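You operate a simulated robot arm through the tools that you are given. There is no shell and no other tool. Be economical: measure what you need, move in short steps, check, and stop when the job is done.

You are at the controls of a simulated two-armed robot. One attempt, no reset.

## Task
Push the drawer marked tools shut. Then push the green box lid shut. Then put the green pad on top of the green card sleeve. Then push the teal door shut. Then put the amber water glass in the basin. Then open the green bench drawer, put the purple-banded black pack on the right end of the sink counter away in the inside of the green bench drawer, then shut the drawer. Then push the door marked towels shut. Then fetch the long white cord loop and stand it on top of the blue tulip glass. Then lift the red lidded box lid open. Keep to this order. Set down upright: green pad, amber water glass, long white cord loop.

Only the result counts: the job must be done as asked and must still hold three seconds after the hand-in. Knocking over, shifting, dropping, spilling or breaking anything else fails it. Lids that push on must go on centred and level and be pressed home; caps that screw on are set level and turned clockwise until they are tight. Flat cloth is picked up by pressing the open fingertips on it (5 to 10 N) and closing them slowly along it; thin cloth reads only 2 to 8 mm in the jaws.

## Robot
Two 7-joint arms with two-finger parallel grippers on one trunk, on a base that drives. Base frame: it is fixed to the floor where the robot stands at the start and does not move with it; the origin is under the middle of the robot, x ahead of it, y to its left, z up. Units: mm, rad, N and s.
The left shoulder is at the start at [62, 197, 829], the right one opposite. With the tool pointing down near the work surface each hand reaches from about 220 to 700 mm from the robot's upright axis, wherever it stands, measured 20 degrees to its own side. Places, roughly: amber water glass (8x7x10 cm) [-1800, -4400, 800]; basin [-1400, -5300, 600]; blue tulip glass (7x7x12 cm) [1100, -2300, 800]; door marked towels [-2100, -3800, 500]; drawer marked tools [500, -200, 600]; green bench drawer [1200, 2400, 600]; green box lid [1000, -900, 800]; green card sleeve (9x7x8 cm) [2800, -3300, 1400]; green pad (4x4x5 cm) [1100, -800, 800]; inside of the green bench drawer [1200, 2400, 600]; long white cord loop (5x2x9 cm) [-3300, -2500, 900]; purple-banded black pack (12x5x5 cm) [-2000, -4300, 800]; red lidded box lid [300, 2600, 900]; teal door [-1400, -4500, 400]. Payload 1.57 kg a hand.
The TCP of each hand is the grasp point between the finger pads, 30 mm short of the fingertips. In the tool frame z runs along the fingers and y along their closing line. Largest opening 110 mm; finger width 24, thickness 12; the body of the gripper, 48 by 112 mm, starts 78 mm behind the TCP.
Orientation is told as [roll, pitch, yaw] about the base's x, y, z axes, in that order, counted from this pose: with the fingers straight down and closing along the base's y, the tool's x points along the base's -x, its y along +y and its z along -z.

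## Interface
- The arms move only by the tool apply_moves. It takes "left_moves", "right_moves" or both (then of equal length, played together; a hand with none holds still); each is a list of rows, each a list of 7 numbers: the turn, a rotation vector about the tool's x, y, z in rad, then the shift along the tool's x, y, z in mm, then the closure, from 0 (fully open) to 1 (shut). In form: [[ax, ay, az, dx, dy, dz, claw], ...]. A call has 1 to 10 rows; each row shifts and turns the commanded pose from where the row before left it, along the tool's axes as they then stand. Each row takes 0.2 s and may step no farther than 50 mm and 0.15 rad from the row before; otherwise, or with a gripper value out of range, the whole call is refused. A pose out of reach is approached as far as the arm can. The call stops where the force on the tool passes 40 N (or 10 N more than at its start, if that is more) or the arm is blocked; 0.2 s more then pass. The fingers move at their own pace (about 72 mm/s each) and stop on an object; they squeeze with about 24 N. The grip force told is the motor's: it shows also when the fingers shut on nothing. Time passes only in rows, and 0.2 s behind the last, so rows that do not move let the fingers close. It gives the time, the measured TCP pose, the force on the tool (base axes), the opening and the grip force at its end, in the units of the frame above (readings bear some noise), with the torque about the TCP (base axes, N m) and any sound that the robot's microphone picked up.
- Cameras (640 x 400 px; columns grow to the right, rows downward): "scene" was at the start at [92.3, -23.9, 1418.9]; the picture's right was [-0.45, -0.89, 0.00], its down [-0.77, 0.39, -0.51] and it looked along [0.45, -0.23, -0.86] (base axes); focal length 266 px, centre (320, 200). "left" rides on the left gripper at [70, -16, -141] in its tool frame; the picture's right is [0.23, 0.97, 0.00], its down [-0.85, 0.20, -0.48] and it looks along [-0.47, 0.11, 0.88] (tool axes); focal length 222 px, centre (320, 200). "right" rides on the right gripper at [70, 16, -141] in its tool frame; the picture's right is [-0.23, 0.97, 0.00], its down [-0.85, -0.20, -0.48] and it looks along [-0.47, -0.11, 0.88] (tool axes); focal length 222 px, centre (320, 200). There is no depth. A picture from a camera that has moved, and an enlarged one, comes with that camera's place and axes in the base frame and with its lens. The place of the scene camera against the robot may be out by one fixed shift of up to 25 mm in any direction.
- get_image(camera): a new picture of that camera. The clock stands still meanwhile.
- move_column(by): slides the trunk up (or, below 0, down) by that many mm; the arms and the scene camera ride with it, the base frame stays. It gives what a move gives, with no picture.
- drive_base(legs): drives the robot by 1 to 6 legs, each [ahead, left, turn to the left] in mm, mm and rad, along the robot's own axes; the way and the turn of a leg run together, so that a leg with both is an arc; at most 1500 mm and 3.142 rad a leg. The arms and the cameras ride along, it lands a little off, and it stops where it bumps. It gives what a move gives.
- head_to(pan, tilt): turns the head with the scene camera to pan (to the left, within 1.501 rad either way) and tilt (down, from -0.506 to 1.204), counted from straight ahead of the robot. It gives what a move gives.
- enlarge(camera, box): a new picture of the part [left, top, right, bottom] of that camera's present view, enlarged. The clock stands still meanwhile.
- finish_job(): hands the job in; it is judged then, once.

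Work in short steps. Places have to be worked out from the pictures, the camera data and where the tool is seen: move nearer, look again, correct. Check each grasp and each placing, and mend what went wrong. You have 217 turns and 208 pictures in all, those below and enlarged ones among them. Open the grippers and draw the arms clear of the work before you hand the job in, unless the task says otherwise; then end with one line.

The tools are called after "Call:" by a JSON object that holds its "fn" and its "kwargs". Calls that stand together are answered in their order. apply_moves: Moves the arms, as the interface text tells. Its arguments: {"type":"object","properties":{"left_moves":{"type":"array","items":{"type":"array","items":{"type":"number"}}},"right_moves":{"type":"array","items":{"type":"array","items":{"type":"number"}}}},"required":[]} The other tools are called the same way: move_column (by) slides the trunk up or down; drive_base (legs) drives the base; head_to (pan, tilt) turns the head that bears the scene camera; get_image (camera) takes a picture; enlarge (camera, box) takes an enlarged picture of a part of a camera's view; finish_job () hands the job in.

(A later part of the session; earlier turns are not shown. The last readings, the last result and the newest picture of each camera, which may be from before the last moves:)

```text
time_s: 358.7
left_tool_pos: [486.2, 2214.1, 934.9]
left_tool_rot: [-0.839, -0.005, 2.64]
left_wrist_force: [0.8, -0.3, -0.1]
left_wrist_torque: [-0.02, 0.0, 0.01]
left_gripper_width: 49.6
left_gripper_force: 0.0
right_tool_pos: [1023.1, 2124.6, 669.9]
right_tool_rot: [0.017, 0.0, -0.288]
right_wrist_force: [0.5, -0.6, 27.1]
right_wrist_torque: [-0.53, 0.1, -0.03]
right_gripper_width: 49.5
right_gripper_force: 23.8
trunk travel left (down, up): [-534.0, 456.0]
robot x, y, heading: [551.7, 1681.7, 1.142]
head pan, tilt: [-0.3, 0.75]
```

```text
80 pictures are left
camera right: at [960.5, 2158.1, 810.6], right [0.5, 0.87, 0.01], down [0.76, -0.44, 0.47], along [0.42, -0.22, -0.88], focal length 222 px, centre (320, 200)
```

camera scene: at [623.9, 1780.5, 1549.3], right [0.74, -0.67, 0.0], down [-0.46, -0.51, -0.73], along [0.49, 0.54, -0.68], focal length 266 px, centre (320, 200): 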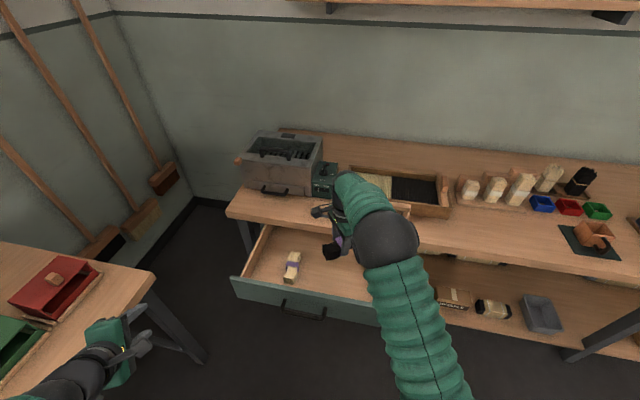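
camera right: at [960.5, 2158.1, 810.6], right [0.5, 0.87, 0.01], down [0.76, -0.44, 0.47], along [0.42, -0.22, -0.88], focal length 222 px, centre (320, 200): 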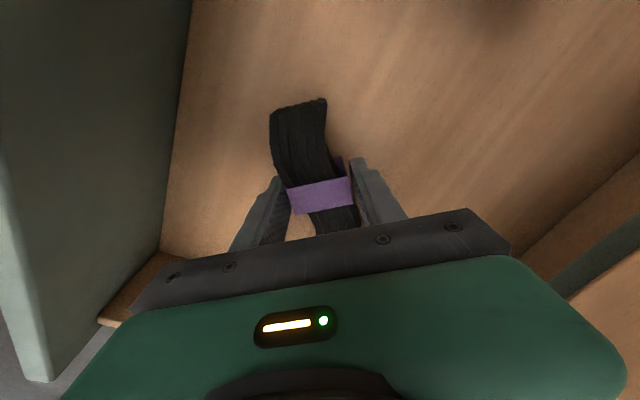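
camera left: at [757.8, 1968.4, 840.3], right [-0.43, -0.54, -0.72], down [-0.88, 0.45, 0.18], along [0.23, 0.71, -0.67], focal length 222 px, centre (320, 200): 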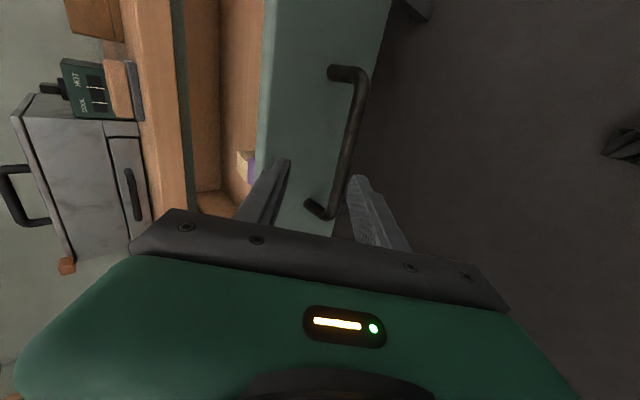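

It is down on the floor. I ease up 3 mm, open, and rise straight out.

Call:
{"fn": "apply_moves", "kwargs": {"right_moves": [[0, 0, 0, 0, 0, -4, 0.8], [0, 0, 0, 0, 0, 0, 0.6], [0, 0, 0, 0, 0, 0, 0.35], [0, 0, 0, 0, 0, 0, 0.25], [0, 0, 0, 0, 0, -20, 0.25], [0, 0, 0, 0, 0, -40, 0.25], [0, 0, 0, 0, 0, -45, 0.25], [0, 0, 0, 0, 0, -45, 0.25], [0, 0, 0, 0, 0, -45, 0.25], [0, 0, 0, 0, 0, -45, 0.25]]}}

Call:
{"fn": "get_image", "kwargs": {"camera": "right"}}

Call:
{"fn": "get_image", "kwargs": {"camera": "scene"}}

```text
time_s: 360.9
left_tool_pos: [488.0, 2215.1, 934.2]
left_tool_rot: [-0.839, -0.006, 2.642]
left_wrist_force: [0.0, -0.2, -0.2]
left_wrist_torque: [0.02, -0.07, 0.05]
left_gripper_width: 49.8
left_gripper_force: 0.0
right_tool_pos: [1021.8, 2118.7, 915.9]
right_tool_rot: [0.008, 0.002, -0.29]
right_wrist_force: [0.4, -0.4, 0.1]
right_wrist_torque: [-0.01, -0.02, -0.03]
right_gripper_width: 82.4
right_gripper_force: 0.1
trunk travel left (down, up): [-534.0, 456.0]
robot x, y, heading: [552.2, 1680.7, 1.139]
head pan, tilt: [-0.3, 0.75]
```

```text
79 pictures are left
camera right: at [959.8, 2153.8, 1056.2], right [0.5, 0.87, 0.01], down [0.76, -0.44, 0.47], along [0.42, -0.23, -0.88], focal length 222 px, centre (320, 200)
```

right: 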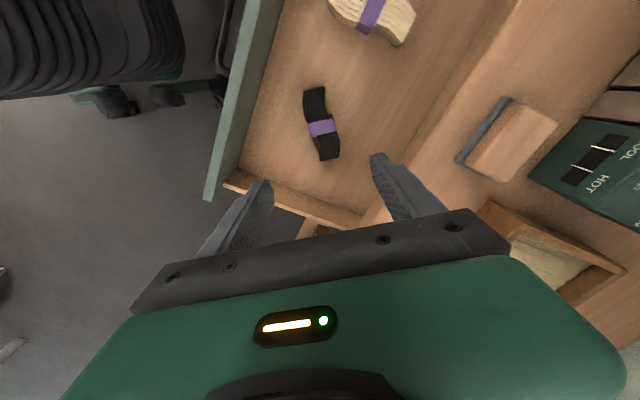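

```text
78 pictures are left
camera scene: at [622.6, 1780.3, 1549.4], right [0.74, -0.67, 0.0], down [-0.46, -0.51, -0.73], along [0.49, 0.54, -0.68], focal length 266 px, centre (320, 200)
```

scene: 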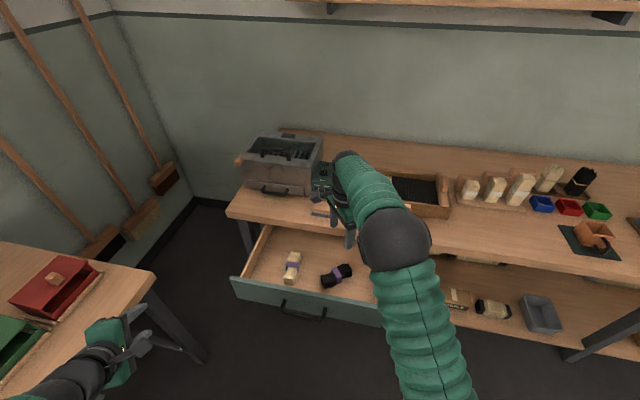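

The pack lies inside the drawer. To shut it I back off, square up, raise the right hand, close the left fingers, and lower them to the drawer front's level.

Call:
{"fn": "drive_base", "kwargs": {"legs": [[-250, 0, 0], [0, 0, -0.494], [0, -101, 0]]}}

Call:
{"fn": "apply_moves", "kwargs": {"left_moves": [[0, 0, 0, 0, 0, 0, 1], [0, 0, 0, 0, 0, 0, 1], [0, 0, 0, 0, 0, 0, 1], [0, 0, 0, 0, 0, 0, 1], [0, 0, 0, 0, 0, 0, 1], [0, 0, 0, 0, 0, 0, 1]], "right_moves": [[0, 0, 0, 0, 0, -45, 0], [0, 0, 0, 0, 0, -45, 0], [0, 0, 0, 0, 0, -45, 0], [0, 0, 0, 0, 0, -45, 0], [0, 0, 0, 0, 0, -45, 0], [0, 0, 0, 0, 0, -45, 0]]}}

Call:
{"fn": "move_column", "kwargs": {"by": -225}}

Call:
{"fn": "head_to", "kwargs": {"pan": 0.2, "tilt": 0.7}}

Call:
{"fn": "get_image", "kwargs": {"camera": "scene"}}

Call:
{"fn": "get_image", "kwargs": {"camera": "left"}}

```text
time_s: 364.9
left_tool_pos: [701.9, 1893.7, 928.0]
left_tool_rot: [-0.838, 0.013, 2.134]
left_wrist_force: [-0.6, 0.7, -0.5]
left_wrist_torque: [-0.09, -0.1, -0.1]
left_gripper_width: 49.5
left_gripper_force: 0.2
right_tool_pos: [1119.7, 1548.2, 918.2]
right_tool_rot: [0.007, -0.013, -0.801]
right_wrist_force: [-1.0, 1.9, -0.3]
right_wrist_torque: [-0.13, -0.07, 0.02]
right_gripper_width: 82.5
right_gripper_force: 0.0
trunk travel left (down, up): [-534.0, 456.0]
robot x, y, heading: [506.2, 1380.4, 0.63]
head pan, tilt: [-0.3, 0.75]
```

```text
time_s: 366.3
left_tool_pos: [706.7, 1884.0, 932.7]
left_tool_rot: [-0.84, 0.0, 2.134]
left_wrist_force: [0.0, 0.0, 0.3]
left_wrist_torque: [0.01, -0.01, 0.0]
left_gripper_width: 0.3
left_gripper_force: 21.5
right_tool_pos: [1122.3, 1533.8, 1132.1]
right_tool_rot: [0.013, -0.001, -0.801]
right_wrist_force: [0.1, 0.5, -0.3]
right_wrist_torque: [-0.05, 0.01, 0.01]
right_gripper_width: 110.0
right_gripper_force: 0.0
right hand out of reach, approached as far as the arm can: row 5, 6
trunk travel left (down, up): [-534.0, 456.0]
robot x, y, heading: [506.6, 1382.4, 0.632]
head pan, tilt: [-0.3, 0.75]
```

```text
time_s: 368.6
left_tool_pos: [713.4, 1875.3, 710.4]
left_tool_rot: [-0.838, -0.011, 2.132]
left_wrist_force: [0.4, 0.4, -0.8]
left_wrist_torque: [0.01, 0.0, -0.01]
left_gripper_width: 0.0
left_gripper_force: 20.5
right_tool_pos: [1129.2, 1525.3, 904.0]
right_tool_rot: [0.012, 0.008, -0.801]
right_wrist_force: [-0.3, 0.4, 0.3]
right_wrist_torque: [0.0, -0.02, 0.01]
right_gripper_width: 110.4
right_gripper_force: 0.0
trunk travel left (down, up): [-309.0, 681.0]
robot x, y, heading: [508.2, 1381.9, 0.623]
head pan, tilt: [-0.3, 0.75]
```

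```text
time_s: 369.6
left_tool_pos: [713.0, 1875.9, 710.0]
left_tool_rot: [-0.838, -0.009, 2.134]
left_wrist_force: [0.2, -0.3, 0.6]
left_wrist_torque: [0.0, 0.02, 0.03]
left_gripper_width: 0.0
left_gripper_force: 21.3
right_tool_pos: [1129.8, 1526.1, 903.4]
right_tool_rot: [0.014, 0.009, -0.801]
right_wrist_force: [0.1, 0.5, -0.9]
right_wrist_torque: [0.02, 0.0, 0.02]
right_gripper_width: 110.0
right_gripper_force: 0.0
trunk travel left (down, up): [-309.0, 681.0]
robot x, y, heading: [508.0, 1378.4, 0.626]
head pan, tilt: [0.201, 0.7]
```

```text
77 pictures are left
camera scene: at [591.5, 1469.7, 1328.5], right [0.74, -0.68, 0.0], down [-0.44, -0.47, -0.76], along [0.52, 0.56, -0.65], focal length 266 px, centre (320, 200)
```

scene: 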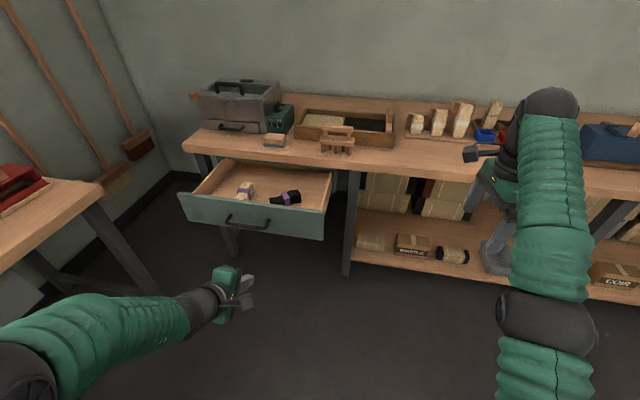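

```text
76 pictures are left
camera left: at [670.8, 1765.9, 816.6], right [-0.43, -0.53, -0.73], down [-0.87, 0.46, 0.18], along [0.24, 0.71, -0.66], focal length 222 px, centre (320, 200)
```

left: 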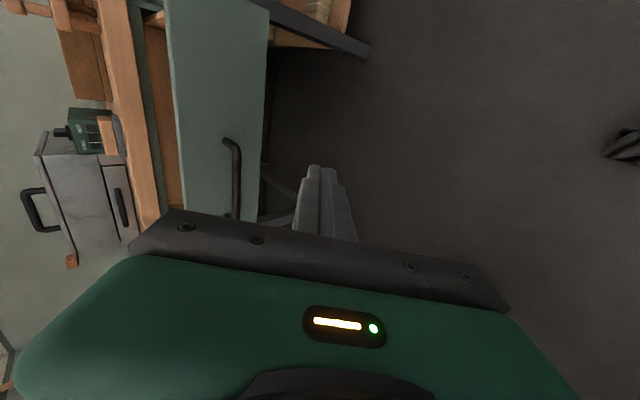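

Lined up beside the handle. I retract the right hand 150 mm, and then push the drawer in by driving ahead.

Call:
{"fn": "apply_moves", "kwargs": {"right_moves": [[0, 0, 0, 0, -48, 0, 0], [0, 0, 0, 0, -48, 0, 0], [0, 0, 0, 0, -48, 0, 0]]}}

Call:
{"fn": "drive_base", "kwargs": {"legs": [[0, 0, 0.018], [240, 0, 0], [130, 0, 0]]}}

Call:
{"fn": "get_image", "kwargs": {"camera": "scene"}}

```text
time_s: 370.4
left_tool_pos: [711.2, 1874.2, 710.4]
left_tool_rot: [-0.839, -0.011, 2.133]
left_wrist_force: [-0.1, 0.7, 0.7]
left_wrist_torque: [-0.02, -0.03, -0.01]
left_gripper_width: 0.0
left_gripper_force: 21.4
right_tool_pos: [1026.7, 1427.7, 905.6]
right_tool_rot: [0.015, 0.009, -0.799]
right_wrist_force: [0.5, -0.4, 0.0]
right_wrist_torque: [0.02, -0.01, 0.0]
right_gripper_width: 110.0
right_gripper_force: 0.0
trunk travel left (down, up): [-309.0, 681.0]
robot x, y, heading: [507.2, 1382.2, 0.629]
head pan, tilt: [0.201, 0.7]
```

```text
time_s: 373.4
left_tool_pos: [1005.4, 2100.1, 709.1]
left_tool_rot: [-0.837, -0.011, 2.146]
left_wrist_force: [-0.5, -0.6, 0.7]
left_wrist_torque: [-0.02, 0.01, 0.01]
left_gripper_width: 0.0
left_gripper_force: 20.4
right_tool_pos: [1325.2, 1657.9, 904.3]
right_tool_rot: [0.011, 0.008, -0.789]
right_wrist_force: [-0.5, 0.5, 0.3]
right_wrist_torque: [-0.05, -0.01, 0.03]
right_gripper_width: 110.0
right_gripper_force: 0.1
trunk travel left (down, up): [-309.0, 681.0]
robot x, y, heading: [805.1, 1602.6, 0.641]
head pan, tilt: [0.201, 0.7]
```

```text
75 pictures are left
camera scene: at [888.7, 1693.5, 1328.4], right [0.74, -0.67, 0.0], down [-0.43, -0.48, -0.76], along [0.51, 0.57, -0.65], focal length 266 px, centre (320, 200)
```

scene: 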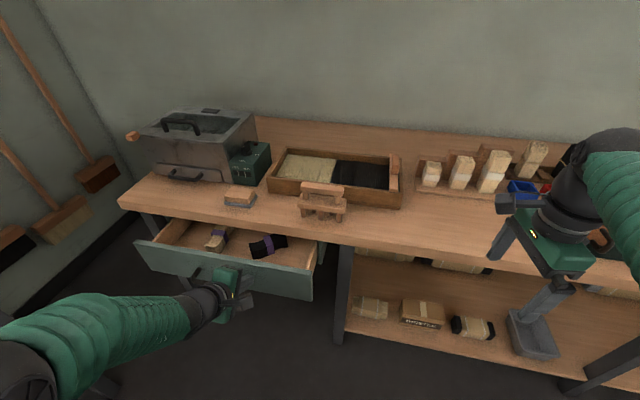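

It is closing, with the fingers pushing just right of the handle. I continue.

Call:
{"fn": "drive_base", "kwargs": {"legs": [[90, 0, 0], [30, 0, 0]]}}

Call:
{"fn": "get_image", "kwargs": {"camera": "scene"}}

```text
time_s: 375.0
left_tool_pos: [1097.6, 2171.3, 710.0]
left_tool_rot: [-0.837, -0.011, 2.145]
left_wrist_force: [-0.7, 0.0, -0.2]
left_wrist_torque: [-0.03, 0.06, 0.05]
left_gripper_width: 0.3
left_gripper_force: 21.3
right_tool_pos: [1420.8, 1729.3, 902.5]
right_tool_rot: [0.007, 0.008, -0.788]
right_wrist_force: [-0.3, 0.4, 0.3]
right_wrist_torque: [0.03, -0.02, 0.0]
right_gripper_width: 110.1
right_gripper_force: 0.1
trunk travel left (down, up): [-309.0, 681.0]
robot x, y, heading: [903.4, 1674.7, 0.638]
head pan, tilt: [0.201, 0.7]
stopped in leg 2: the force on the tool passed its limit at 160 N (the readings are from after the stop); the commanded pose is now the measured one
```

```text
74 pictures are left
camera scene: at [983.4, 1764.2, 1328.5], right [0.74, -0.67, 0.0], down [-0.43, -0.48, -0.76], along [0.51, 0.57, -0.65], focal length 266 px, centre (320, 200)
```

scene: 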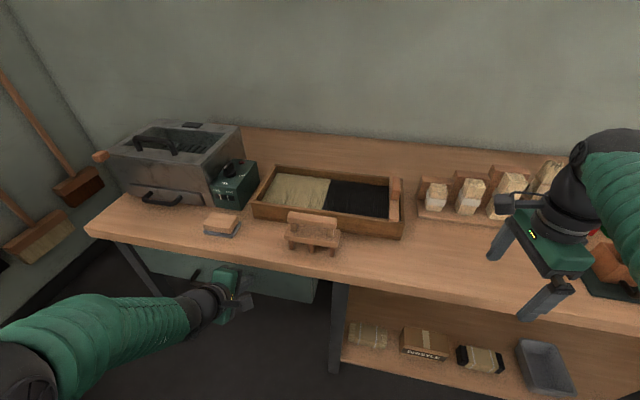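

The drawer hit its stop and is shut. I back off, turn, and drive back along the room toward the sink corridor.

Call:
{"fn": "drive_base", "kwargs": {"legs": [[-400, 0, 0], [0, 0, -1.57], [1400, 0, 0], [1400, 0, 0], [1250, 0, 0]]}}

Call:
{"fn": "head_to", "kwargs": {"pan": 0.0, "tilt": 0.4}}

Call:
{"fn": "get_image", "kwargs": {"camera": "scene"}}

```text
time_s: 400.5
left_tool_pos: [3135.7, -2305.7, 709.1]
left_tool_rot: [-0.838, -0.01, 0.431]
left_wrist_force: [0.2, 0.6, 0.2]
left_wrist_torque: [0.0, 0.01, -0.02]
left_gripper_width: 0.1
left_gripper_force: 21.1
right_tool_pos: [2653.8, -2559.6, 902.9]
right_tool_rot: [0.009, 0.01, -2.5]
right_wrist_force: [-0.6, -0.3, -0.1]
right_wrist_torque: [0.0, -0.01, 0.0]
right_gripper_width: 110.0
right_gripper_force: 0.0
trunk travel left (down, up): [-309.0, 681.0]
robot x, y, heading: [2674.9, -2038.0, -1.068]
head pan, tilt: [0.201, 0.7]
```

```text
time_s: 401.3
left_tool_pos: [3135.1, -2303.5, 708.5]
left_tool_rot: [-0.837, -0.011, 0.43]
left_wrist_force: [0.2, -0.2, 0.8]
left_wrist_torque: [-0.01, 0.01, 0.02]
left_gripper_width: 0.0
left_gripper_force: 21.6
right_tool_pos: [2652.8, -2559.8, 904.0]
right_tool_rot: [0.011, 0.009, -2.5]
right_wrist_force: [-0.9, -0.2, -0.4]
right_wrist_torque: [0.02, 0.02, 0.03]
right_gripper_width: 110.0
right_gripper_force: 0.1
trunk travel left (down, up): [-309.0, 681.0]
robot x, y, heading: [2669.5, -2039.4, -1.076]
head pan, tilt: [0.0, 0.4]
```

```text
73 pictures are left
camera scene: at [2731.2, -2140.6, 1355.4], right [-0.88, -0.48, 0.0], down [-0.19, 0.34, -0.92], along [0.44, -0.81, -0.39], focal length 266 px, centre (320, 200)
```

scene: 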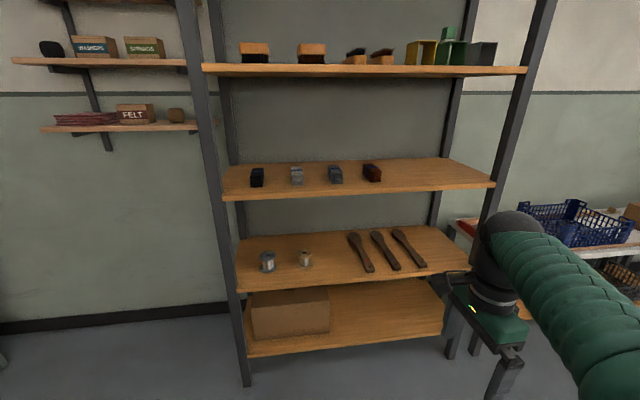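

The pad still stands on its sleeve. I turn toward the sink wall and return both hands to the plain downward pose.

Call:
{"fn": "drive_base", "kwargs": {"legs": [[0, 0, -1.424]]}}

Call:
{"fn": "apply_moves", "kwargs": {"left_moves": [[-0.105, 0, 0, 0, 0, 0, 1], [-0.105, 0, 0, 0, 0, 0, 1], [-0.105, 0, 0, 0, 0, 0, 1], [-0.105, 0, 0, 0, 0, 0, 1], [-0.105, 0, 0, 0, 0, 0, 1], [-0.105, 0, 0, 0, 0, 0, 1], [-0.105, 0, 0, 0, 0, 0, 1], [-0.1, 0, 0, 0, 0, 0, 1], [0, 0, 0.1, 0, 0, 0, 1], [0, 0, 0.1, 0, 0, 0, 1]], "right_moves": [[0, 0, -0.143, 0, 0, 0, 1], [0, 0, -0.143, 0, 0, 0, 1], [0, 0, -0.143, 0, 0, 0, 1], [0, 0, -0.143, 0, 0, 0, 1], [0, 0, -0.143, 0, 0, 0, 1], [0, 0, -0.143, 0, 0, 0, 1], [0, 0, -0.143, 0, 0, 0, 1], [0, 0, -0.143, 0, 0, 0, 1], [0, 0, -0.143, 0, 0, 0, 1], [0, 0, -0.143, 0, 0, 0, 1]]}}

Call:
{"fn": "apply_moves", "kwargs": {"left_moves": [[0, 0, 0.13, 0, 0, 0, 1], [0, 0, 0.13, 0, 0, 0, 1], [0, 0, 0.13, 0, 0, 0, 1], [0, 0, 0.13, 0, 0, 0, 1], [0, 0, 0.13, 0, 0, 0, 1], [0, 0, 0.13, 0, 0, 0, 1], [0, 0, 0.13, 0, 0, 0, 1], [0, 0, 0.13, 0, 0, 0, 1], [0, 0, 0.13, 0, 0, 0, 1], [0, 0, 0.13, 0, 0, 0, 1]]}}

Call:
{"fn": "drive_base", "kwargs": {"legs": [[1400, 0, 0], [1400, 0, 0], [900, 0, 0]]}}

Call:
{"fn": "head_to", "kwargs": {"pan": -0.2, "tilt": 0.4}}

Call:
{"fn": "get_image", "kwargs": {"camera": "scene"}}

```text
time_s: 405.3
left_tool_pos: [2464.2, -2530.3, 710.4]
left_tool_rot: [-0.837, -0.011, -1.019]
left_wrist_force: [-1.0, -0.4, -0.7]
left_wrist_torque: [0.01, -0.01, -0.01]
left_gripper_width: 0.0
left_gripper_force: 21.4
right_tool_pos: [2153.0, -2082.6, 902.9]
right_tool_rot: [0.009, 0.009, 2.332]
right_wrist_force: [0.2, 0.3, 0.1]
right_wrist_torque: [0.02, 0.01, -0.04]
right_gripper_width: 109.9
right_gripper_force: 0.1
trunk travel left (down, up): [-309.0, 681.0]
robot x, y, heading: [2670.3, -2036.2, -2.524]
head pan, tilt: [0.0, 0.4]
```

```text
time_s: 407.5
left_tool_pos: [2468.4, -2522.2, 715.7]
left_tool_rot: [-0.054, -0.007, -1.232]
left_wrist_force: [-0.8, 0.0, 0.5]
left_wrist_torque: [-0.04, -0.02, 0.02]
left_gripper_width: 0.0
left_gripper_force: 21.7
left hand out of reach, approached as far as the arm can: row 3, 8
right_tool_pos: [2154.3, -2081.9, 903.6]
right_tool_rot: [0.01, -0.012, -2.518]
right_wrist_force: [-0.8, 0.4, -0.4]
right_wrist_torque: [0.01, 0.0, -0.01]
right_gripper_width: 0.0
right_gripper_force: 20.9
trunk travel left (down, up): [-309.0, 681.0]
robot x, y, heading: [2671.7, -2039.9, -2.525]
head pan, tilt: [0.0, 0.4]
```

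```text
time_s: 409.7
left_tool_pos: [2468.9, -2521.3, 715.3]
left_tool_rot: [-0.007, -0.058, -2.533]
left_wrist_force: [-0.3, 0.0, 0.2]
left_wrist_torque: [-0.02, 0.01, 0.01]
left_gripper_width: 0.0
left_gripper_force: 20.7
right_tool_pos: [2154.5, -2081.2, 903.0]
right_tool_rot: [0.009, -0.01, -2.521]
right_wrist_force: [0.6, 1.2, 0.5]
right_wrist_torque: [-0.01, 0.01, 0.0]
right_gripper_width: 0.0
right_gripper_force: 21.3
trunk travel left (down, up): [-309.0, 681.0]
robot x, y, heading: [2669.4, -2038.4, -2.524]
head pan, tilt: [0.0, 0.4]
```

```text
time_s: 427.7
left_tool_pos: [-550.9, -4700.8, 714.8]
left_tool_rot: [-0.006, -0.054, -2.529]
left_wrist_force: [-0.1, 0.2, 0.3]
left_wrist_torque: [-0.01, -0.04, -0.02]
left_gripper_width: 0.1
left_gripper_force: 21.5
right_tool_pos: [-868.1, -4262.8, 903.0]
right_tool_rot: [0.011, -0.01, -2.518]
right_wrist_force: [0.5, -0.5, -1.1]
right_wrist_torque: [-0.01, -0.01, -0.01]
right_gripper_width: 0.0
right_gripper_force: 20.9
trunk travel left (down, up): [-309.0, 681.0]
robot x, y, heading: [-347.1, -4219.0, -2.524]
head pan, tilt: [0.0, 0.4]
```

```text
time_s: 428.4
left_tool_pos: [-549.8, -4700.8, 716.0]
left_tool_rot: [-0.007, -0.055, -2.529]
left_wrist_force: [-0.5, -0.5, -0.2]
left_wrist_torque: [-0.05, 0.01, 0.0]
left_gripper_width: 0.3
left_gripper_force: 21.4
right_tool_pos: [-866.3, -4261.5, 902.8]
right_tool_rot: [0.011, -0.011, -2.519]
right_wrist_force: [0.6, 0.3, -0.2]
right_wrist_torque: [0.0, 0.01, 0.05]
right_gripper_width: 0.0
right_gripper_force: 21.1
trunk travel left (down, up): [-309.0, 681.0]
robot x, y, heading: [-347.8, -4222.4, -2.526]
head pan, tilt: [-0.201, 0.4]
```

```text
72 pictures are left
camera scene: at [-460.7, -4266.3, 1355.4], right [-0.41, 0.91, 0.0], down [0.36, 0.16, -0.92], along [-0.84, -0.37, -0.39], focal length 266 px, centre (320, 200)
```

scene: 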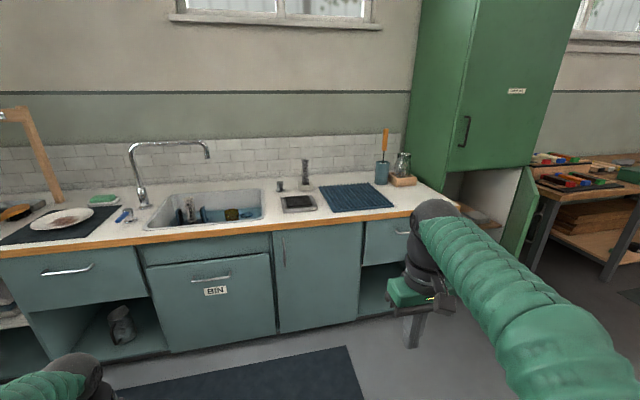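

I strafe right for a better view of the towels door.

Call:
{"fn": "drive_base", "kwargs": {"legs": [[0, -900, 0]]}}

Call:
{"fn": "head_to", "kwargs": {"pan": -0.1, "tilt": 0.6}}

Call:
{"fn": "get_image", "kwargs": {"camera": "scene"}}

```text
time_s: 433.2
left_tool_pos: [-1073.9, -3971.8, 715.1]
left_tool_rot: [-0.009, -0.056, -2.499]
left_wrist_force: [0.2, -0.4, 0.2]
left_wrist_torque: [0.0, 0.01, -0.03]
left_gripper_width: 0.2
left_gripper_force: 21.3
right_tool_pos: [-1403.2, -3541.7, 903.5]
right_tool_rot: [0.009, -0.01, -2.492]
right_wrist_force: [-0.2, 0.4, 1.1]
right_wrist_torque: [0.01, 0.03, 0.01]
right_gripper_width: 0.1
right_gripper_force: 20.8
trunk travel left (down, up): [-309.0, 681.0]
robot x, y, heading: [-887.0, -3477.1, -2.497]
head pan, tilt: [-0.201, 0.4]
```

```text
time_s: 433.9
left_tool_pos: [-1075.0, -3971.5, 715.0]
left_tool_rot: [-0.007, -0.057, -2.499]
left_wrist_force: [0.1, -0.3, 0.0]
left_wrist_torque: [0.03, -0.03, 0.01]
left_gripper_width: 0.1
left_gripper_force: 20.9
right_tool_pos: [-1403.1, -3541.3, 905.0]
right_tool_rot: [0.012, -0.009, -2.49]
right_wrist_force: [-0.6, 0.9, 0.0]
right_wrist_torque: [0.02, -0.03, -0.02]
right_gripper_width: 0.0
right_gripper_force: 21.4
trunk travel left (down, up): [-309.0, 681.0]
robot x, y, heading: [-890.2, -3482.2, -2.493]
head pan, tilt: [-0.099, 0.6]
```

```text
71 pictures are left
camera scene: at [-989.6, -3540.4, 1337.2], right [-0.52, 0.85, 0.0], down [0.48, 0.29, -0.82], along [-0.7, -0.43, -0.57], focal length 266 px, centre (320, 200)
```

scene: 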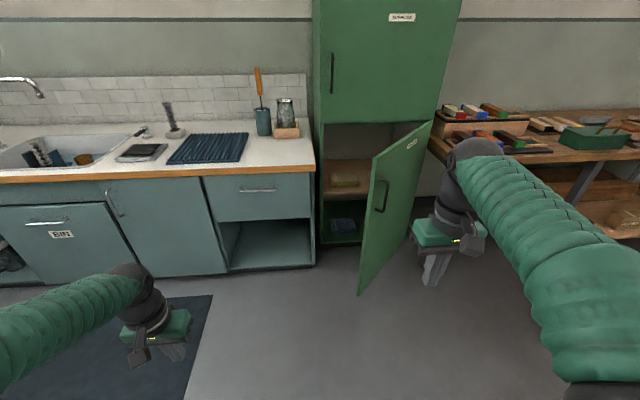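

The towels door is hinged on its right and about 45° open, so pushing it straight back will shut it. I lower the right hand, fingers shut, to mid-door height and raise the left hand.

Call:
{"fn": "apply_moves", "kwargs": {"left_moves": [[0, 0, 0, 0, 0, -40, 1], [0, 0, 0, 0, 0, -40, 1], [0, 0, 0, 0, 0, -40, 1], [0, 0, 0, 0, 0, -40, 1], [0, 0, 0, 0, 0, -40, 1], [0, 0, 0, 0, 0, -40, 1], [0, 0, 0, 0, 0, 0, 1], [0, 0, 0, 0, 0, 0, 1], [0, 0, 0, 0, 0, 0, 1]], "right_moves": [[0, 0, 0, -48, 0, 0, 1], [0, 0, 0, -48, 0, 0, 1], [0, 0, 0, 0, 0, 45, 1], [0, 0, 0, 0, 0, 45, 1], [0, 0, 0, 0, 0, 45, 1], [0, 0, 0, 0, 0, 45, 1], [0, 0, 0, 0, 0, 45, 1], [0, 0, 0, 0, 0, 45, 1], [0, 0, 0, 0, 0, 40, 1]]}}

Call:
{"fn": "get_image", "kwargs": {"camera": "scene"}}

```text
time_s: 435.9
left_tool_pos: [-1062.5, -3967.9, 957.4]
left_tool_rot: [-0.007, -0.057, -2.501]
left_wrist_force: [-0.4, 0.5, 0.5]
left_wrist_torque: [-0.02, 0.02, 0.02]
left_gripper_width: 0.0
left_gripper_force: 20.7
right_tool_pos: [-1483.2, -3603.9, 594.6]
right_tool_rot: [0.011, -0.009, -2.492]
right_wrist_force: [-0.9, 0.5, 0.1]
right_wrist_torque: [0.0, 0.0, -0.01]
right_gripper_width: 0.0
right_gripper_force: 21.7
trunk travel left (down, up): [-309.0, 681.0]
robot x, y, heading: [-888.0, -3482.8, -2.497]
head pan, tilt: [-0.099, 0.6]
```

```text
70 pictures are left
camera scene: at [-990.9, -3540.7, 1337.1], right [-0.52, 0.85, 0.0], down [0.48, 0.3, -0.82], along [-0.7, -0.43, -0.57], focal length 266 px, centre (320, 200)
```

scene: 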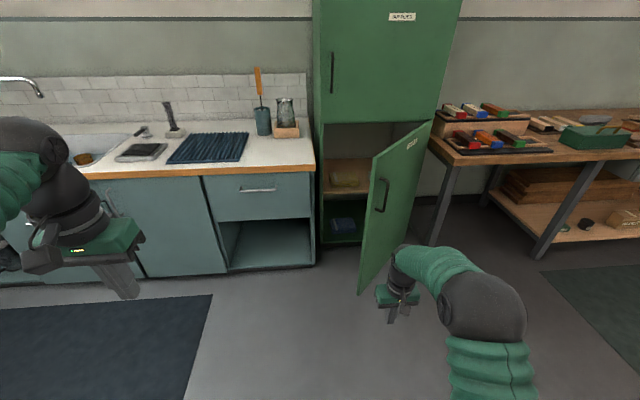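

I line the hand up with the door's middle and drive up to it.

Call:
{"fn": "drive_base", "kwargs": {"legs": [[0, 0, -0.032], [0, -180, 0], [500, 0, 0]]}}

Call:
{"fn": "get_image", "kwargs": {"camera": "scene"}}

```text
time_s: 440.4
left_tool_pos: [-1598.3, -4117.5, 956.3]
left_tool_rot: [-0.007, -0.055, -2.527]
left_wrist_force: [-0.3, 0.1, 0.2]
left_wrist_torque: [0.01, -0.01, 0.01]
left_gripper_width: 0.0
left_gripper_force: 21.0
right_tool_pos: [-2009.3, -3742.9, 595.3]
right_tool_rot: [0.011, -0.011, -2.52]
right_wrist_force: [0.2, 0.0, -0.4]
right_wrist_torque: [0.02, 0.02, -0.02]
right_gripper_width: 0.1
right_gripper_force: 21.3
trunk travel left (down, up): [-309.0, 681.0]
robot x, y, heading: [-1413.4, -3641.3, -2.521]
head pan, tilt: [-0.099, 0.6]
```

```text
69 pictures are left
camera scene: at [-1514.9, -3692.8, 1337.0], right [-0.5, 0.87, 0.0], down [0.49, 0.28, -0.82], along [-0.71, -0.41, -0.57], focal length 266 px, centre (320, 200)
```

scene: 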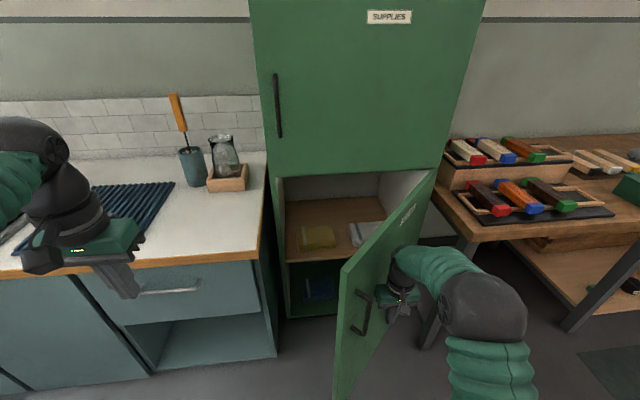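

Good alignment, to the right of the handle. I push ahead.

Call:
{"fn": "drive_base", "kwargs": {"legs": [[130, 0, 0], [120, 0, 0]]}}

Call:
{"fn": "get_image", "kwargs": {"camera": "scene"}}

```text
time_s: 442.5
left_tool_pos: [-1799.8, -4264.5, 958.3]
left_tool_rot: [-0.008, -0.056, -2.521]
left_wrist_force: [-0.3, -0.1, -0.9]
left_wrist_torque: [0.03, -0.03, 0.0]
left_gripper_width: 0.1
left_gripper_force: 21.6
right_tool_pos: [-2212.1, -3893.1, 593.5]
right_tool_rot: [0.01, -0.01, -2.514]
right_wrist_force: [0.9, 0.4, -0.1]
right_wrist_torque: [0.02, -0.04, 0.02]
right_gripper_width: 0.0
right_gripper_force: 21.3
trunk travel left (down, up): [-309.0, 681.0]
robot x, y, heading: [-1615.4, -3780.5, -2.515]
head pan, tilt: [-0.099, 0.6]
```

```text
68 pictures are left
camera scene: at [-1719.4, -3840.2, 1336.9], right [-0.5, 0.87, 0.0], down [0.49, 0.29, -0.82], along [-0.71, -0.41, -0.57], focal length 266 px, centre (320, 200)
```

scene: 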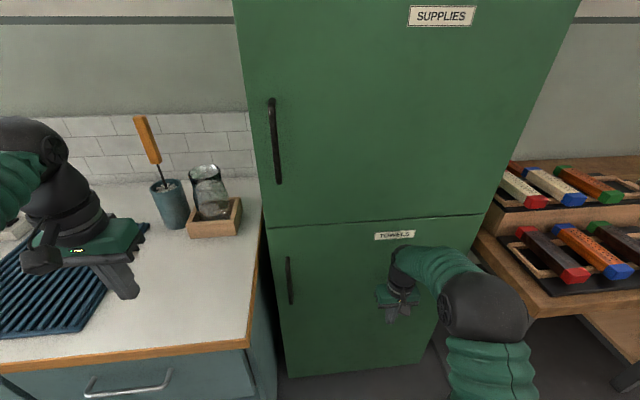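

It looks shut. I press with the arm to make sure.

Call:
{"fn": "apply_moves", "kwargs": {"right_moves": [[0, 0, 0, -12, 0, 0, 1], [0, 0, 0, -12, 0, 0, 1], [0, 0, 0, -12, 0, 0, 1], [0, 0, 0, -12, 0, 0, 1], [0, 0, 0, -12, 0, 0, 1]]}}

Call:
{"fn": "enlarge", "kwargs": {"camera": "scene", "box": [250, 190, 460, 390]}}

```text
time_s: 443.4
left_tool_pos: [-1794.9, -4260.3, 960.9]
left_tool_rot: [-0.011, -0.063, -2.521]
left_wrist_force: [0.3, -0.6, -0.1]
left_wrist_torque: [-0.02, 0.06, 0.0]
left_gripper_width: 0.0
left_gripper_force: 21.3
right_tool_pos: [-2233.1, -3907.4, 596.7]
right_tool_rot: [0.009, 0.004, -2.514]
right_wrist_force: [15.3, 11.2, 7.7]
right_wrist_torque: [-1.55, 1.94, 0.25]
right_gripper_width: 0.0
right_gripper_force: 21.3
trunk travel left (down, up): [-309.0, 681.0]
robot x, y, heading: [-1612.5, -3782.0, -2.517]
head pan, tilt: [-0.099, 0.6]
stopped in row 4 (right hand): the force on the tool passed its limit at 57 N (the readings are from after the stop); the commanded pose is now the measured one
```

```text
2.00 times, centred on (355, 290) of scene
camera zoom: at [-1713.1, -3837.1, 1337.9], right [-0.5, 0.87, 0.0], down [0.49, 0.28, -0.83], along [-0.72, -0.41, -0.56], focal length 531 px, centre (250, 20)
```

zoom: 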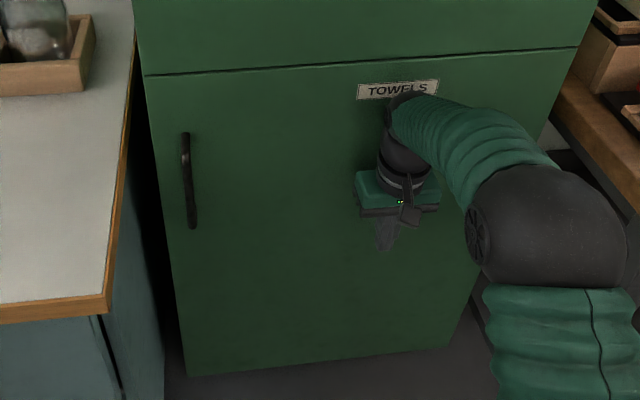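

The towels door is shut. I back away, raise the right hand, and strafe right along the tool bench to look for the cord loop.

Call:
{"fn": "drive_base", "kwargs": {"legs": [[-400, 0, 0]]}}

Call:
{"fn": "move_column", "kwargs": {"by": 250}}

Call:
{"fn": "apply_moves", "kwargs": {"right_moves": [[0, 0, 0, 0, 0, -45, 0], [0, 0, 0, 0, 0, -45, 0], [0, 0, 0, 0, 0, -45, 0], [0, 0, 0, 0, 0, -45, 0], [0, 0, 0, 0, 0, -45, 0]]}}

Call:
{"fn": "drive_base", "kwargs": {"legs": [[0, -1150, 0]]}}

Call:
{"fn": "get_image", "kwargs": {"camera": "scene"}}

```text
time_s: 445.9
left_tool_pos: [-1474.5, -4026.0, 959.5]
left_tool_rot: [-0.006, -0.06, -2.535]
left_wrist_force: [0.7, 0.9, -0.5]
left_wrist_torque: [0.03, -0.01, -0.04]
left_gripper_width: 0.2
left_gripper_force: 21.1
right_tool_pos: [-1907.0, -3666.8, 593.6]
right_tool_rot: [0.01, 0.007, -2.526]
right_wrist_force: [-0.6, -0.7, -0.1]
right_wrist_torque: [-0.02, 0.01, -0.01]
right_gripper_width: 0.3
right_gripper_force: 21.3
trunk travel left (down, up): [-309.0, 681.0]
robot x, y, heading: [-1282.9, -3553.8, -2.534]
head pan, tilt: [-0.099, 0.6]
```

```text
time_s: 448.5
left_tool_pos: [-1475.9, -4025.4, 1210.4]
left_tool_rot: [-0.009, -0.06, -2.536]
left_wrist_force: [0.6, -0.2, 0.3]
left_wrist_torque: [-0.01, -0.01, 0.0]
left_gripper_width: 0.0
left_gripper_force: 20.8
right_tool_pos: [-1908.0, -3666.2, 844.9]
right_tool_rot: [0.009, 0.005, -2.528]
right_wrist_force: [-0.2, -0.2, 0.5]
right_wrist_torque: [-0.01, 0.03, -0.02]
right_gripper_width: 0.0
right_gripper_force: 21.7
trunk travel left (down, up): [-559.0, 431.0]
robot x, y, heading: [-1280.9, -3548.9, -2.532]
head pan, tilt: [-0.099, 0.6]
```

```text
time_s: 449.7
left_tool_pos: [-1474.3, -4026.1, 1209.7]
left_tool_rot: [-0.008, -0.063, -2.536]
left_wrist_force: [-0.8, -0.3, 0.0]
left_wrist_torque: [-0.01, 0.0, 0.01]
left_gripper_width: 0.0
left_gripper_force: 21.1
right_tool_pos: [-1907.2, -3662.0, 1073.2]
right_tool_rot: [0.011, 0.004, -2.529]
right_wrist_force: [-0.6, 0.1, 0.3]
right_wrist_torque: [0.0, 0.01, -0.02]
right_gripper_width: 110.2
right_gripper_force: 0.1
trunk travel left (down, up): [-559.0, 431.0]
robot x, y, heading: [-1284.6, -3545.9, -2.532]
head pan, tilt: [-0.099, 0.6]
```

```text
time_s: 455.6
left_tool_pos: [-2139.0, -3052.8, 1210.8]
left_tool_rot: [-0.009, -0.061, -2.575]
left_wrist_force: [0.5, 0.2, -0.4]
left_wrist_torque: [0.01, -0.01, 0.0]
left_gripper_width: 0.0
left_gripper_force: 21.0
right_tool_pos: [-2558.7, -2672.2, 1072.8]
right_tool_rot: [0.008, 0.005, -2.564]
right_wrist_force: [-0.1, -0.9, -0.2]
right_wrist_torque: [-0.03, 0.03, -0.01]
right_gripper_width: 110.1
right_gripper_force: 0.1
trunk travel left (down, up): [-559.0, 431.0]
robot x, y, heading: [-1931.6, -2583.8, -2.57]
head pan, tilt: [-0.099, 0.6]
```

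```text
66 pictures are left
camera scene: at [-2038.6, -2635.2, 1587.2], right [-0.45, 0.89, 0.0], down [0.5, 0.26, -0.82], along [-0.73, -0.37, -0.57], focal length 266 px, centre (320, 200)
```

scene: 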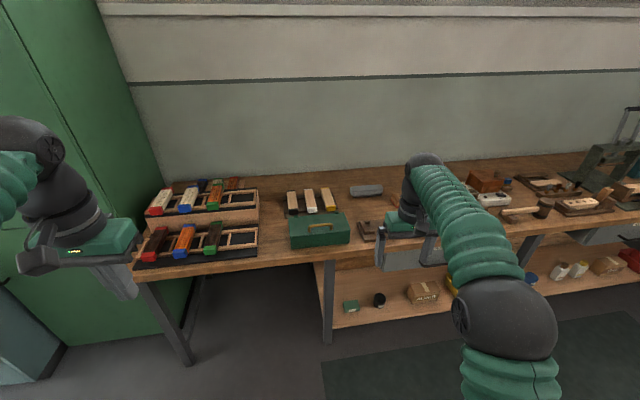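

I enlarge the bench area near where the cord loop should be.

Call:
{"fn": "enlarge", "kwargs": {"camera": "scene", "box": [440, 150, 620, 260]}}

Call:
{"fn": "get_image", "kwargs": {"camera": "right"}}

```text
3.56 times, centred on (530, 205) of scene
camera zoom: at [-2038.6, -2635.2, 1587.2], right [-0.45, 0.89, 0.0], down [0.5, 0.26, -0.82], along [-0.73, -0.37, -0.57], focal length 944 px, centre (-427, 182)
```

zoom: 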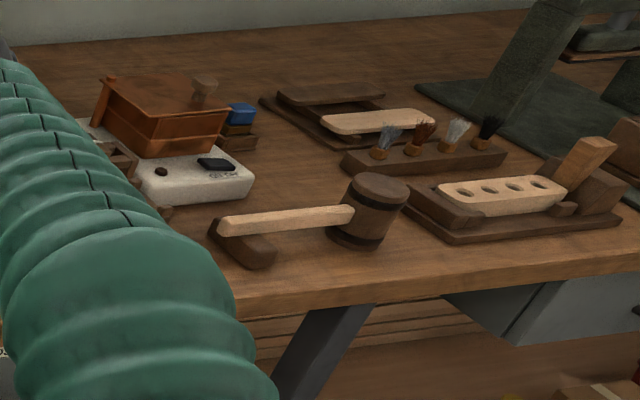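

```text
64 pictures are left
camera right: at [-2492.5, -2646.8, 1213.2], right [0.34, -0.94, 0.01], down [-0.83, -0.3, 0.47], along [-0.44, -0.17, -0.88], focal length 222 px, centre (320, 200)
```

right: 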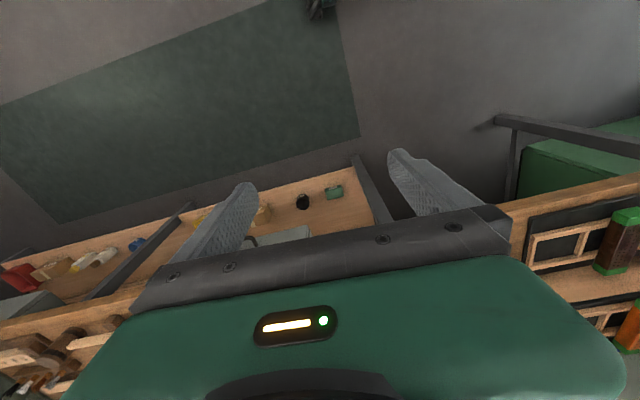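

The spot is hidden behind the forearm. I strafe right another 400 mm and look again.

Call:
{"fn": "drive_base", "kwargs": {"legs": [[0, -420, 0.05]]}}

Call:
{"fn": "head_to", "kwargs": {"pan": 0.0, "tilt": 0.6}}

Call:
{"fn": "enlarge", "kwargs": {"camera": "scene", "box": [180, 120, 480, 300]}}

```text
time_s: 458.2
left_tool_pos: [-2345.1, -2720.6, 1208.9]
left_tool_rot: [-0.013, -0.062, -2.521]
left_wrist_force: [0.9, -0.1, -0.5]
left_wrist_torque: [0.0, -0.02, 0.0]
left_gripper_width: 0.0
left_gripper_force: 21.1
right_tool_pos: [-2784.4, -2363.3, 1073.5]
right_tool_rot: [0.003, 0.002, -2.511]
right_wrist_force: [0.9, -0.4, 0.4]
right_wrist_torque: [0.03, -0.01, 0.03]
right_gripper_width: 110.0
right_gripper_force: 0.0
trunk travel left (down, up): [-559.0, 431.0]
robot x, y, heading: [-2163.6, -2235.2, -2.518]
head pan, tilt: [-0.099, 0.6]
```

```text
time_s: 458.9
left_tool_pos: [-2347.4, -2717.6, 1210.0]
left_tool_rot: [-0.009, -0.062, -2.52]
left_wrist_force: [0.2, -0.1, 0.0]
left_wrist_torque: [0.02, 0.02, 0.02]
left_gripper_width: 0.0
left_gripper_force: 20.9
right_tool_pos: [-2785.6, -2358.5, 1074.0]
right_tool_rot: [0.01, 0.001, -2.512]
right_wrist_force: [0.1, 0.1, 0.0]
right_wrist_torque: [0.04, -0.03, -0.01]
right_gripper_width: 110.3
right_gripper_force: 0.0
trunk travel left (down, up): [-559.0, 431.0]
robot x, y, heading: [-2164.4, -2237.7, -2.514]
head pan, tilt: [0.0, 0.6]
```

```text
2.13 times, centred on (330, 210) of scene
camera zoom: at [-2265.2, -2303.3, 1587.1], right [-0.58, 0.81, 0.0], down [0.46, 0.33, -0.82], along [-0.67, -0.48, -0.57], focal length 567 px, centre (299, 179)
```

zoom: 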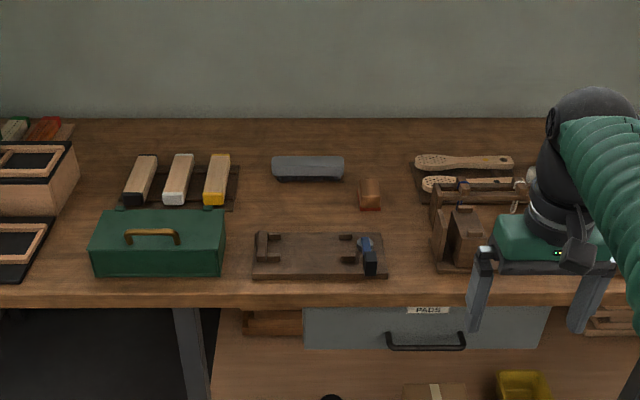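

The loop must be just behind the right hand. I shift right 280 mm more.

Call:
{"fn": "drive_base", "kwargs": {"legs": [[0, -280, 0]]}}

Call:
{"fn": "enlarge", "kwargs": {"camera": "scene", "box": [200, 110, 480, 280]}}

```text
time_s: 460.8
left_tool_pos: [-2499.6, -2506.3, 1208.1]
left_tool_rot: [-0.018, -0.062, -2.522]
left_wrist_force: [0.6, -0.6, -0.6]
left_wrist_torque: [0.05, 0.13, -0.05]
left_gripper_width: 0.0
left_gripper_force: 21.4
right_tool_pos: [-2938.2, -2146.5, 1075.3]
right_tool_rot: [0.001, 0.001, -2.515]
right_wrist_force: [0.5, -1.4, 0.4]
right_wrist_torque: [0.09, 0.09, 0.03]
right_gripper_width: 110.4
right_gripper_force: 0.1
trunk travel left (down, up): [-559.0, 431.0]
robot x, y, heading: [-2323.7, -2018.3, -2.523]
head pan, tilt: [0.0, 0.6]
```

```text
2.29 times, centred on (340, 195) of scene
camera zoom: at [-2414.4, -2095.5, 1587.0], right [-0.58, 0.81, 0.01], down [0.46, 0.34, -0.82], along [-0.67, -0.48, -0.57], focal length 607 px, centre (274, 211)
```

zoom: 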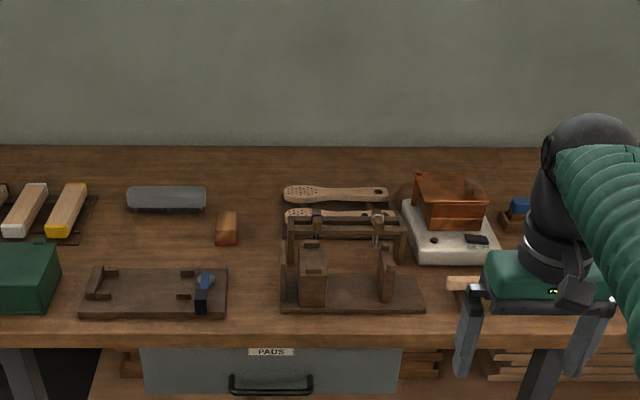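

There is a small wooden rack with things hanging on a bar, right where the loop should be. I enlarge it.

Call:
{"fn": "enlarge", "kwargs": {"camera": "scene", "box": [310, 180, 410, 250]}}

```text
5.71 times, centred on (360, 215) of scene
camera zoom: at [-2414.4, -2095.5, 1587.0], right [-0.58, 0.81, 0.01], down [0.46, 0.34, -0.82], along [-0.67, -0.48, -0.57], focal length 1518 px, centre (91, 114)
```

zoom: 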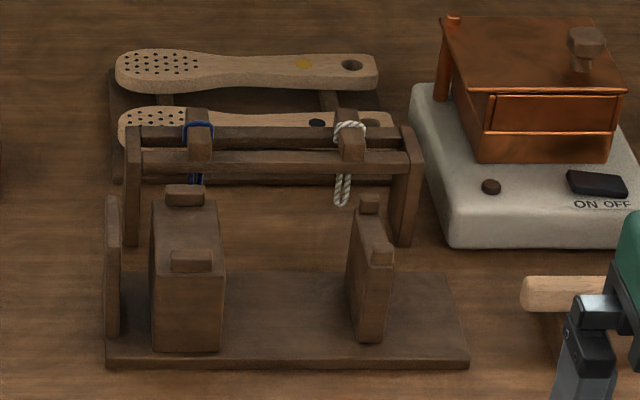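

The white cord loop hangs on a peg of the rack, near (-3267, -2469). I bring the right hand in front of and above it for a closer look.

Call:
{"fn": "drive_base", "kwargs": {"legs": [[340, 72, 0]]}}

Call:
{"fn": "get_image", "kwargs": {"camera": "right"}}

Call:
{"fn": "head_to", "kwargs": {"pan": -0.15, "tilt": 0.75}}

Call:
{"fn": "get_image", "kwargs": {"camera": "scene"}}

```text
time_s: 463.1
left_tool_pos: [-2745.6, -2760.9, 1212.5]
left_tool_rot: [-0.008, -0.064, -2.516]
left_wrist_force: [0.4, 0.4, 0.8]
left_wrist_torque: [-0.01, 0.03, 0.0]
left_gripper_width: 0.2
left_gripper_force: 21.4
right_tool_pos: [-3185.3, -2405.9, 1074.4]
right_tool_rot: [0.011, 0.001, -2.51]
right_wrist_force: [0.4, 0.3, -0.6]
right_wrist_torque: [-0.02, 0.02, 0.01]
right_gripper_width: 110.0
right_gripper_force: 0.1
trunk travel left (down, up): [-559.0, 431.0]
robot x, y, heading: [-2568.2, -2279.3, -2.516]
head pan, tilt: [0.0, 0.6]
```

```text
60 pictures are left
camera right: at [-3121.0, -2374.8, 1215.2], right [0.39, -0.92, 0.01], down [-0.81, -0.34, 0.48], along [-0.43, -0.2, -0.88], focal length 222 px, centre (320, 200)
```

right: 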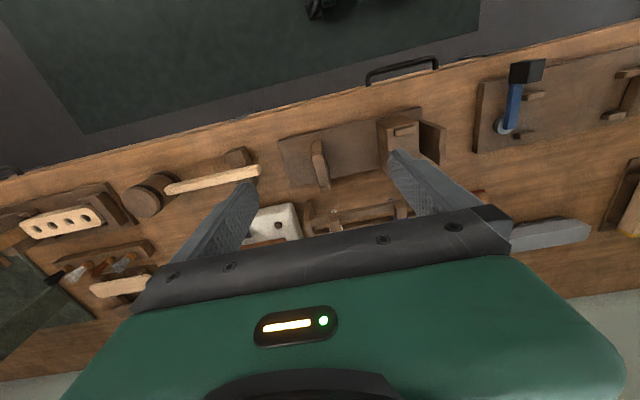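

```text
time_s: 463.8
left_tool_pos: [-2746.7, -2760.2, 1211.9]
left_tool_rot: [-0.005, -0.062, -2.516]
left_wrist_force: [0.2, -0.6, -0.3]
left_wrist_torque: [0.01, 0.04, -0.02]
left_gripper_width: 0.0
left_gripper_force: 21.2
right_tool_pos: [-3186.7, -2404.1, 1074.2]
right_tool_rot: [0.012, 0.002, -2.509]
right_wrist_force: [-0.1, -0.4, 0.3]
right_wrist_torque: [0.01, 0.01, 0.02]
right_gripper_width: 110.0
right_gripper_force: 0.0
trunk travel left (down, up): [-559.0, 431.0]
robot x, y, heading: [-2571.7, -2281.4, -2.517]
head pan, tilt: [-0.15, 0.75]
```

```text
59 pictures are left
camera scene: at [-2670.3, -2332.8, 1574.2], right [-0.46, 0.89, 0.0], down [0.61, 0.31, -0.73], along [-0.65, -0.34, -0.68], focal length 266 px, centre (320, 200)
```

scene: 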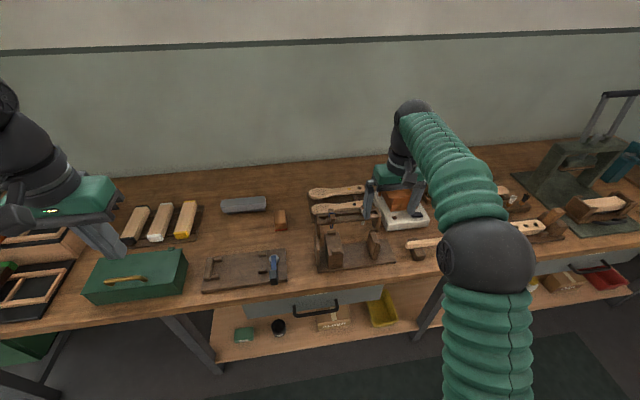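

Call:
{"fn": "enlarge", "kwargs": {"camera": "scene", "box": [300, 190, 400, 260]}}

Call:
{"fn": "enlarge", "kwargs": {"camera": "right", "box": [260, 130, 420, 240]}}

```text
5.71 times, centred on (350, 225) of scene
camera zoom: at [-2670.3, -2332.8, 1574.2], right [-0.46, 0.89, 0.0], down [0.61, 0.31, -0.73], along [-0.65, -0.34, -0.68], focal length 1518 px, centre (149, 57)
```

zoom: 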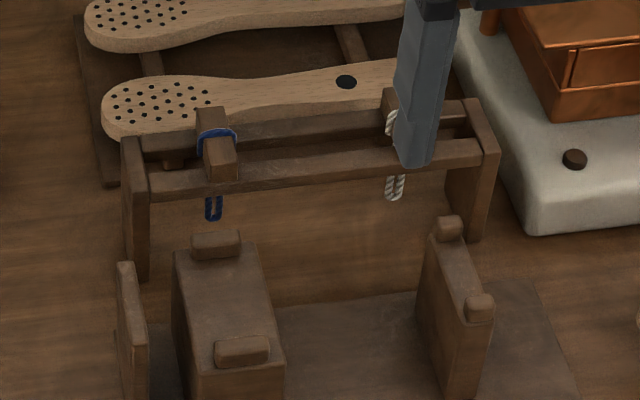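

```text
3.64 times, centred on (340, 185) of right
camera zoom: at [-3122.1, -2373.6, 1214.8], right [0.39, -0.92, 0.01], down [-0.81, -0.34, 0.47], along [-0.43, -0.2, -0.88], focal length 808 px, centre (247, 254)
```

zoom: 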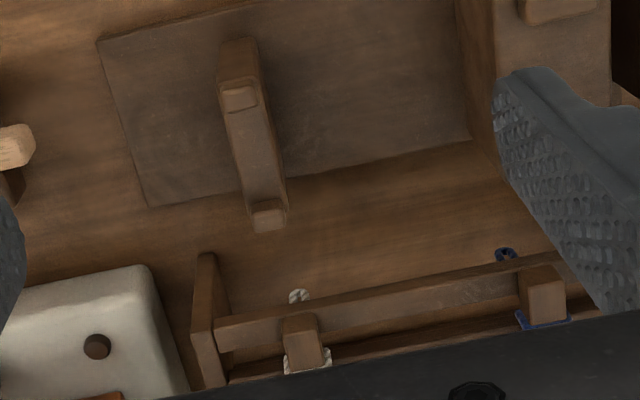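

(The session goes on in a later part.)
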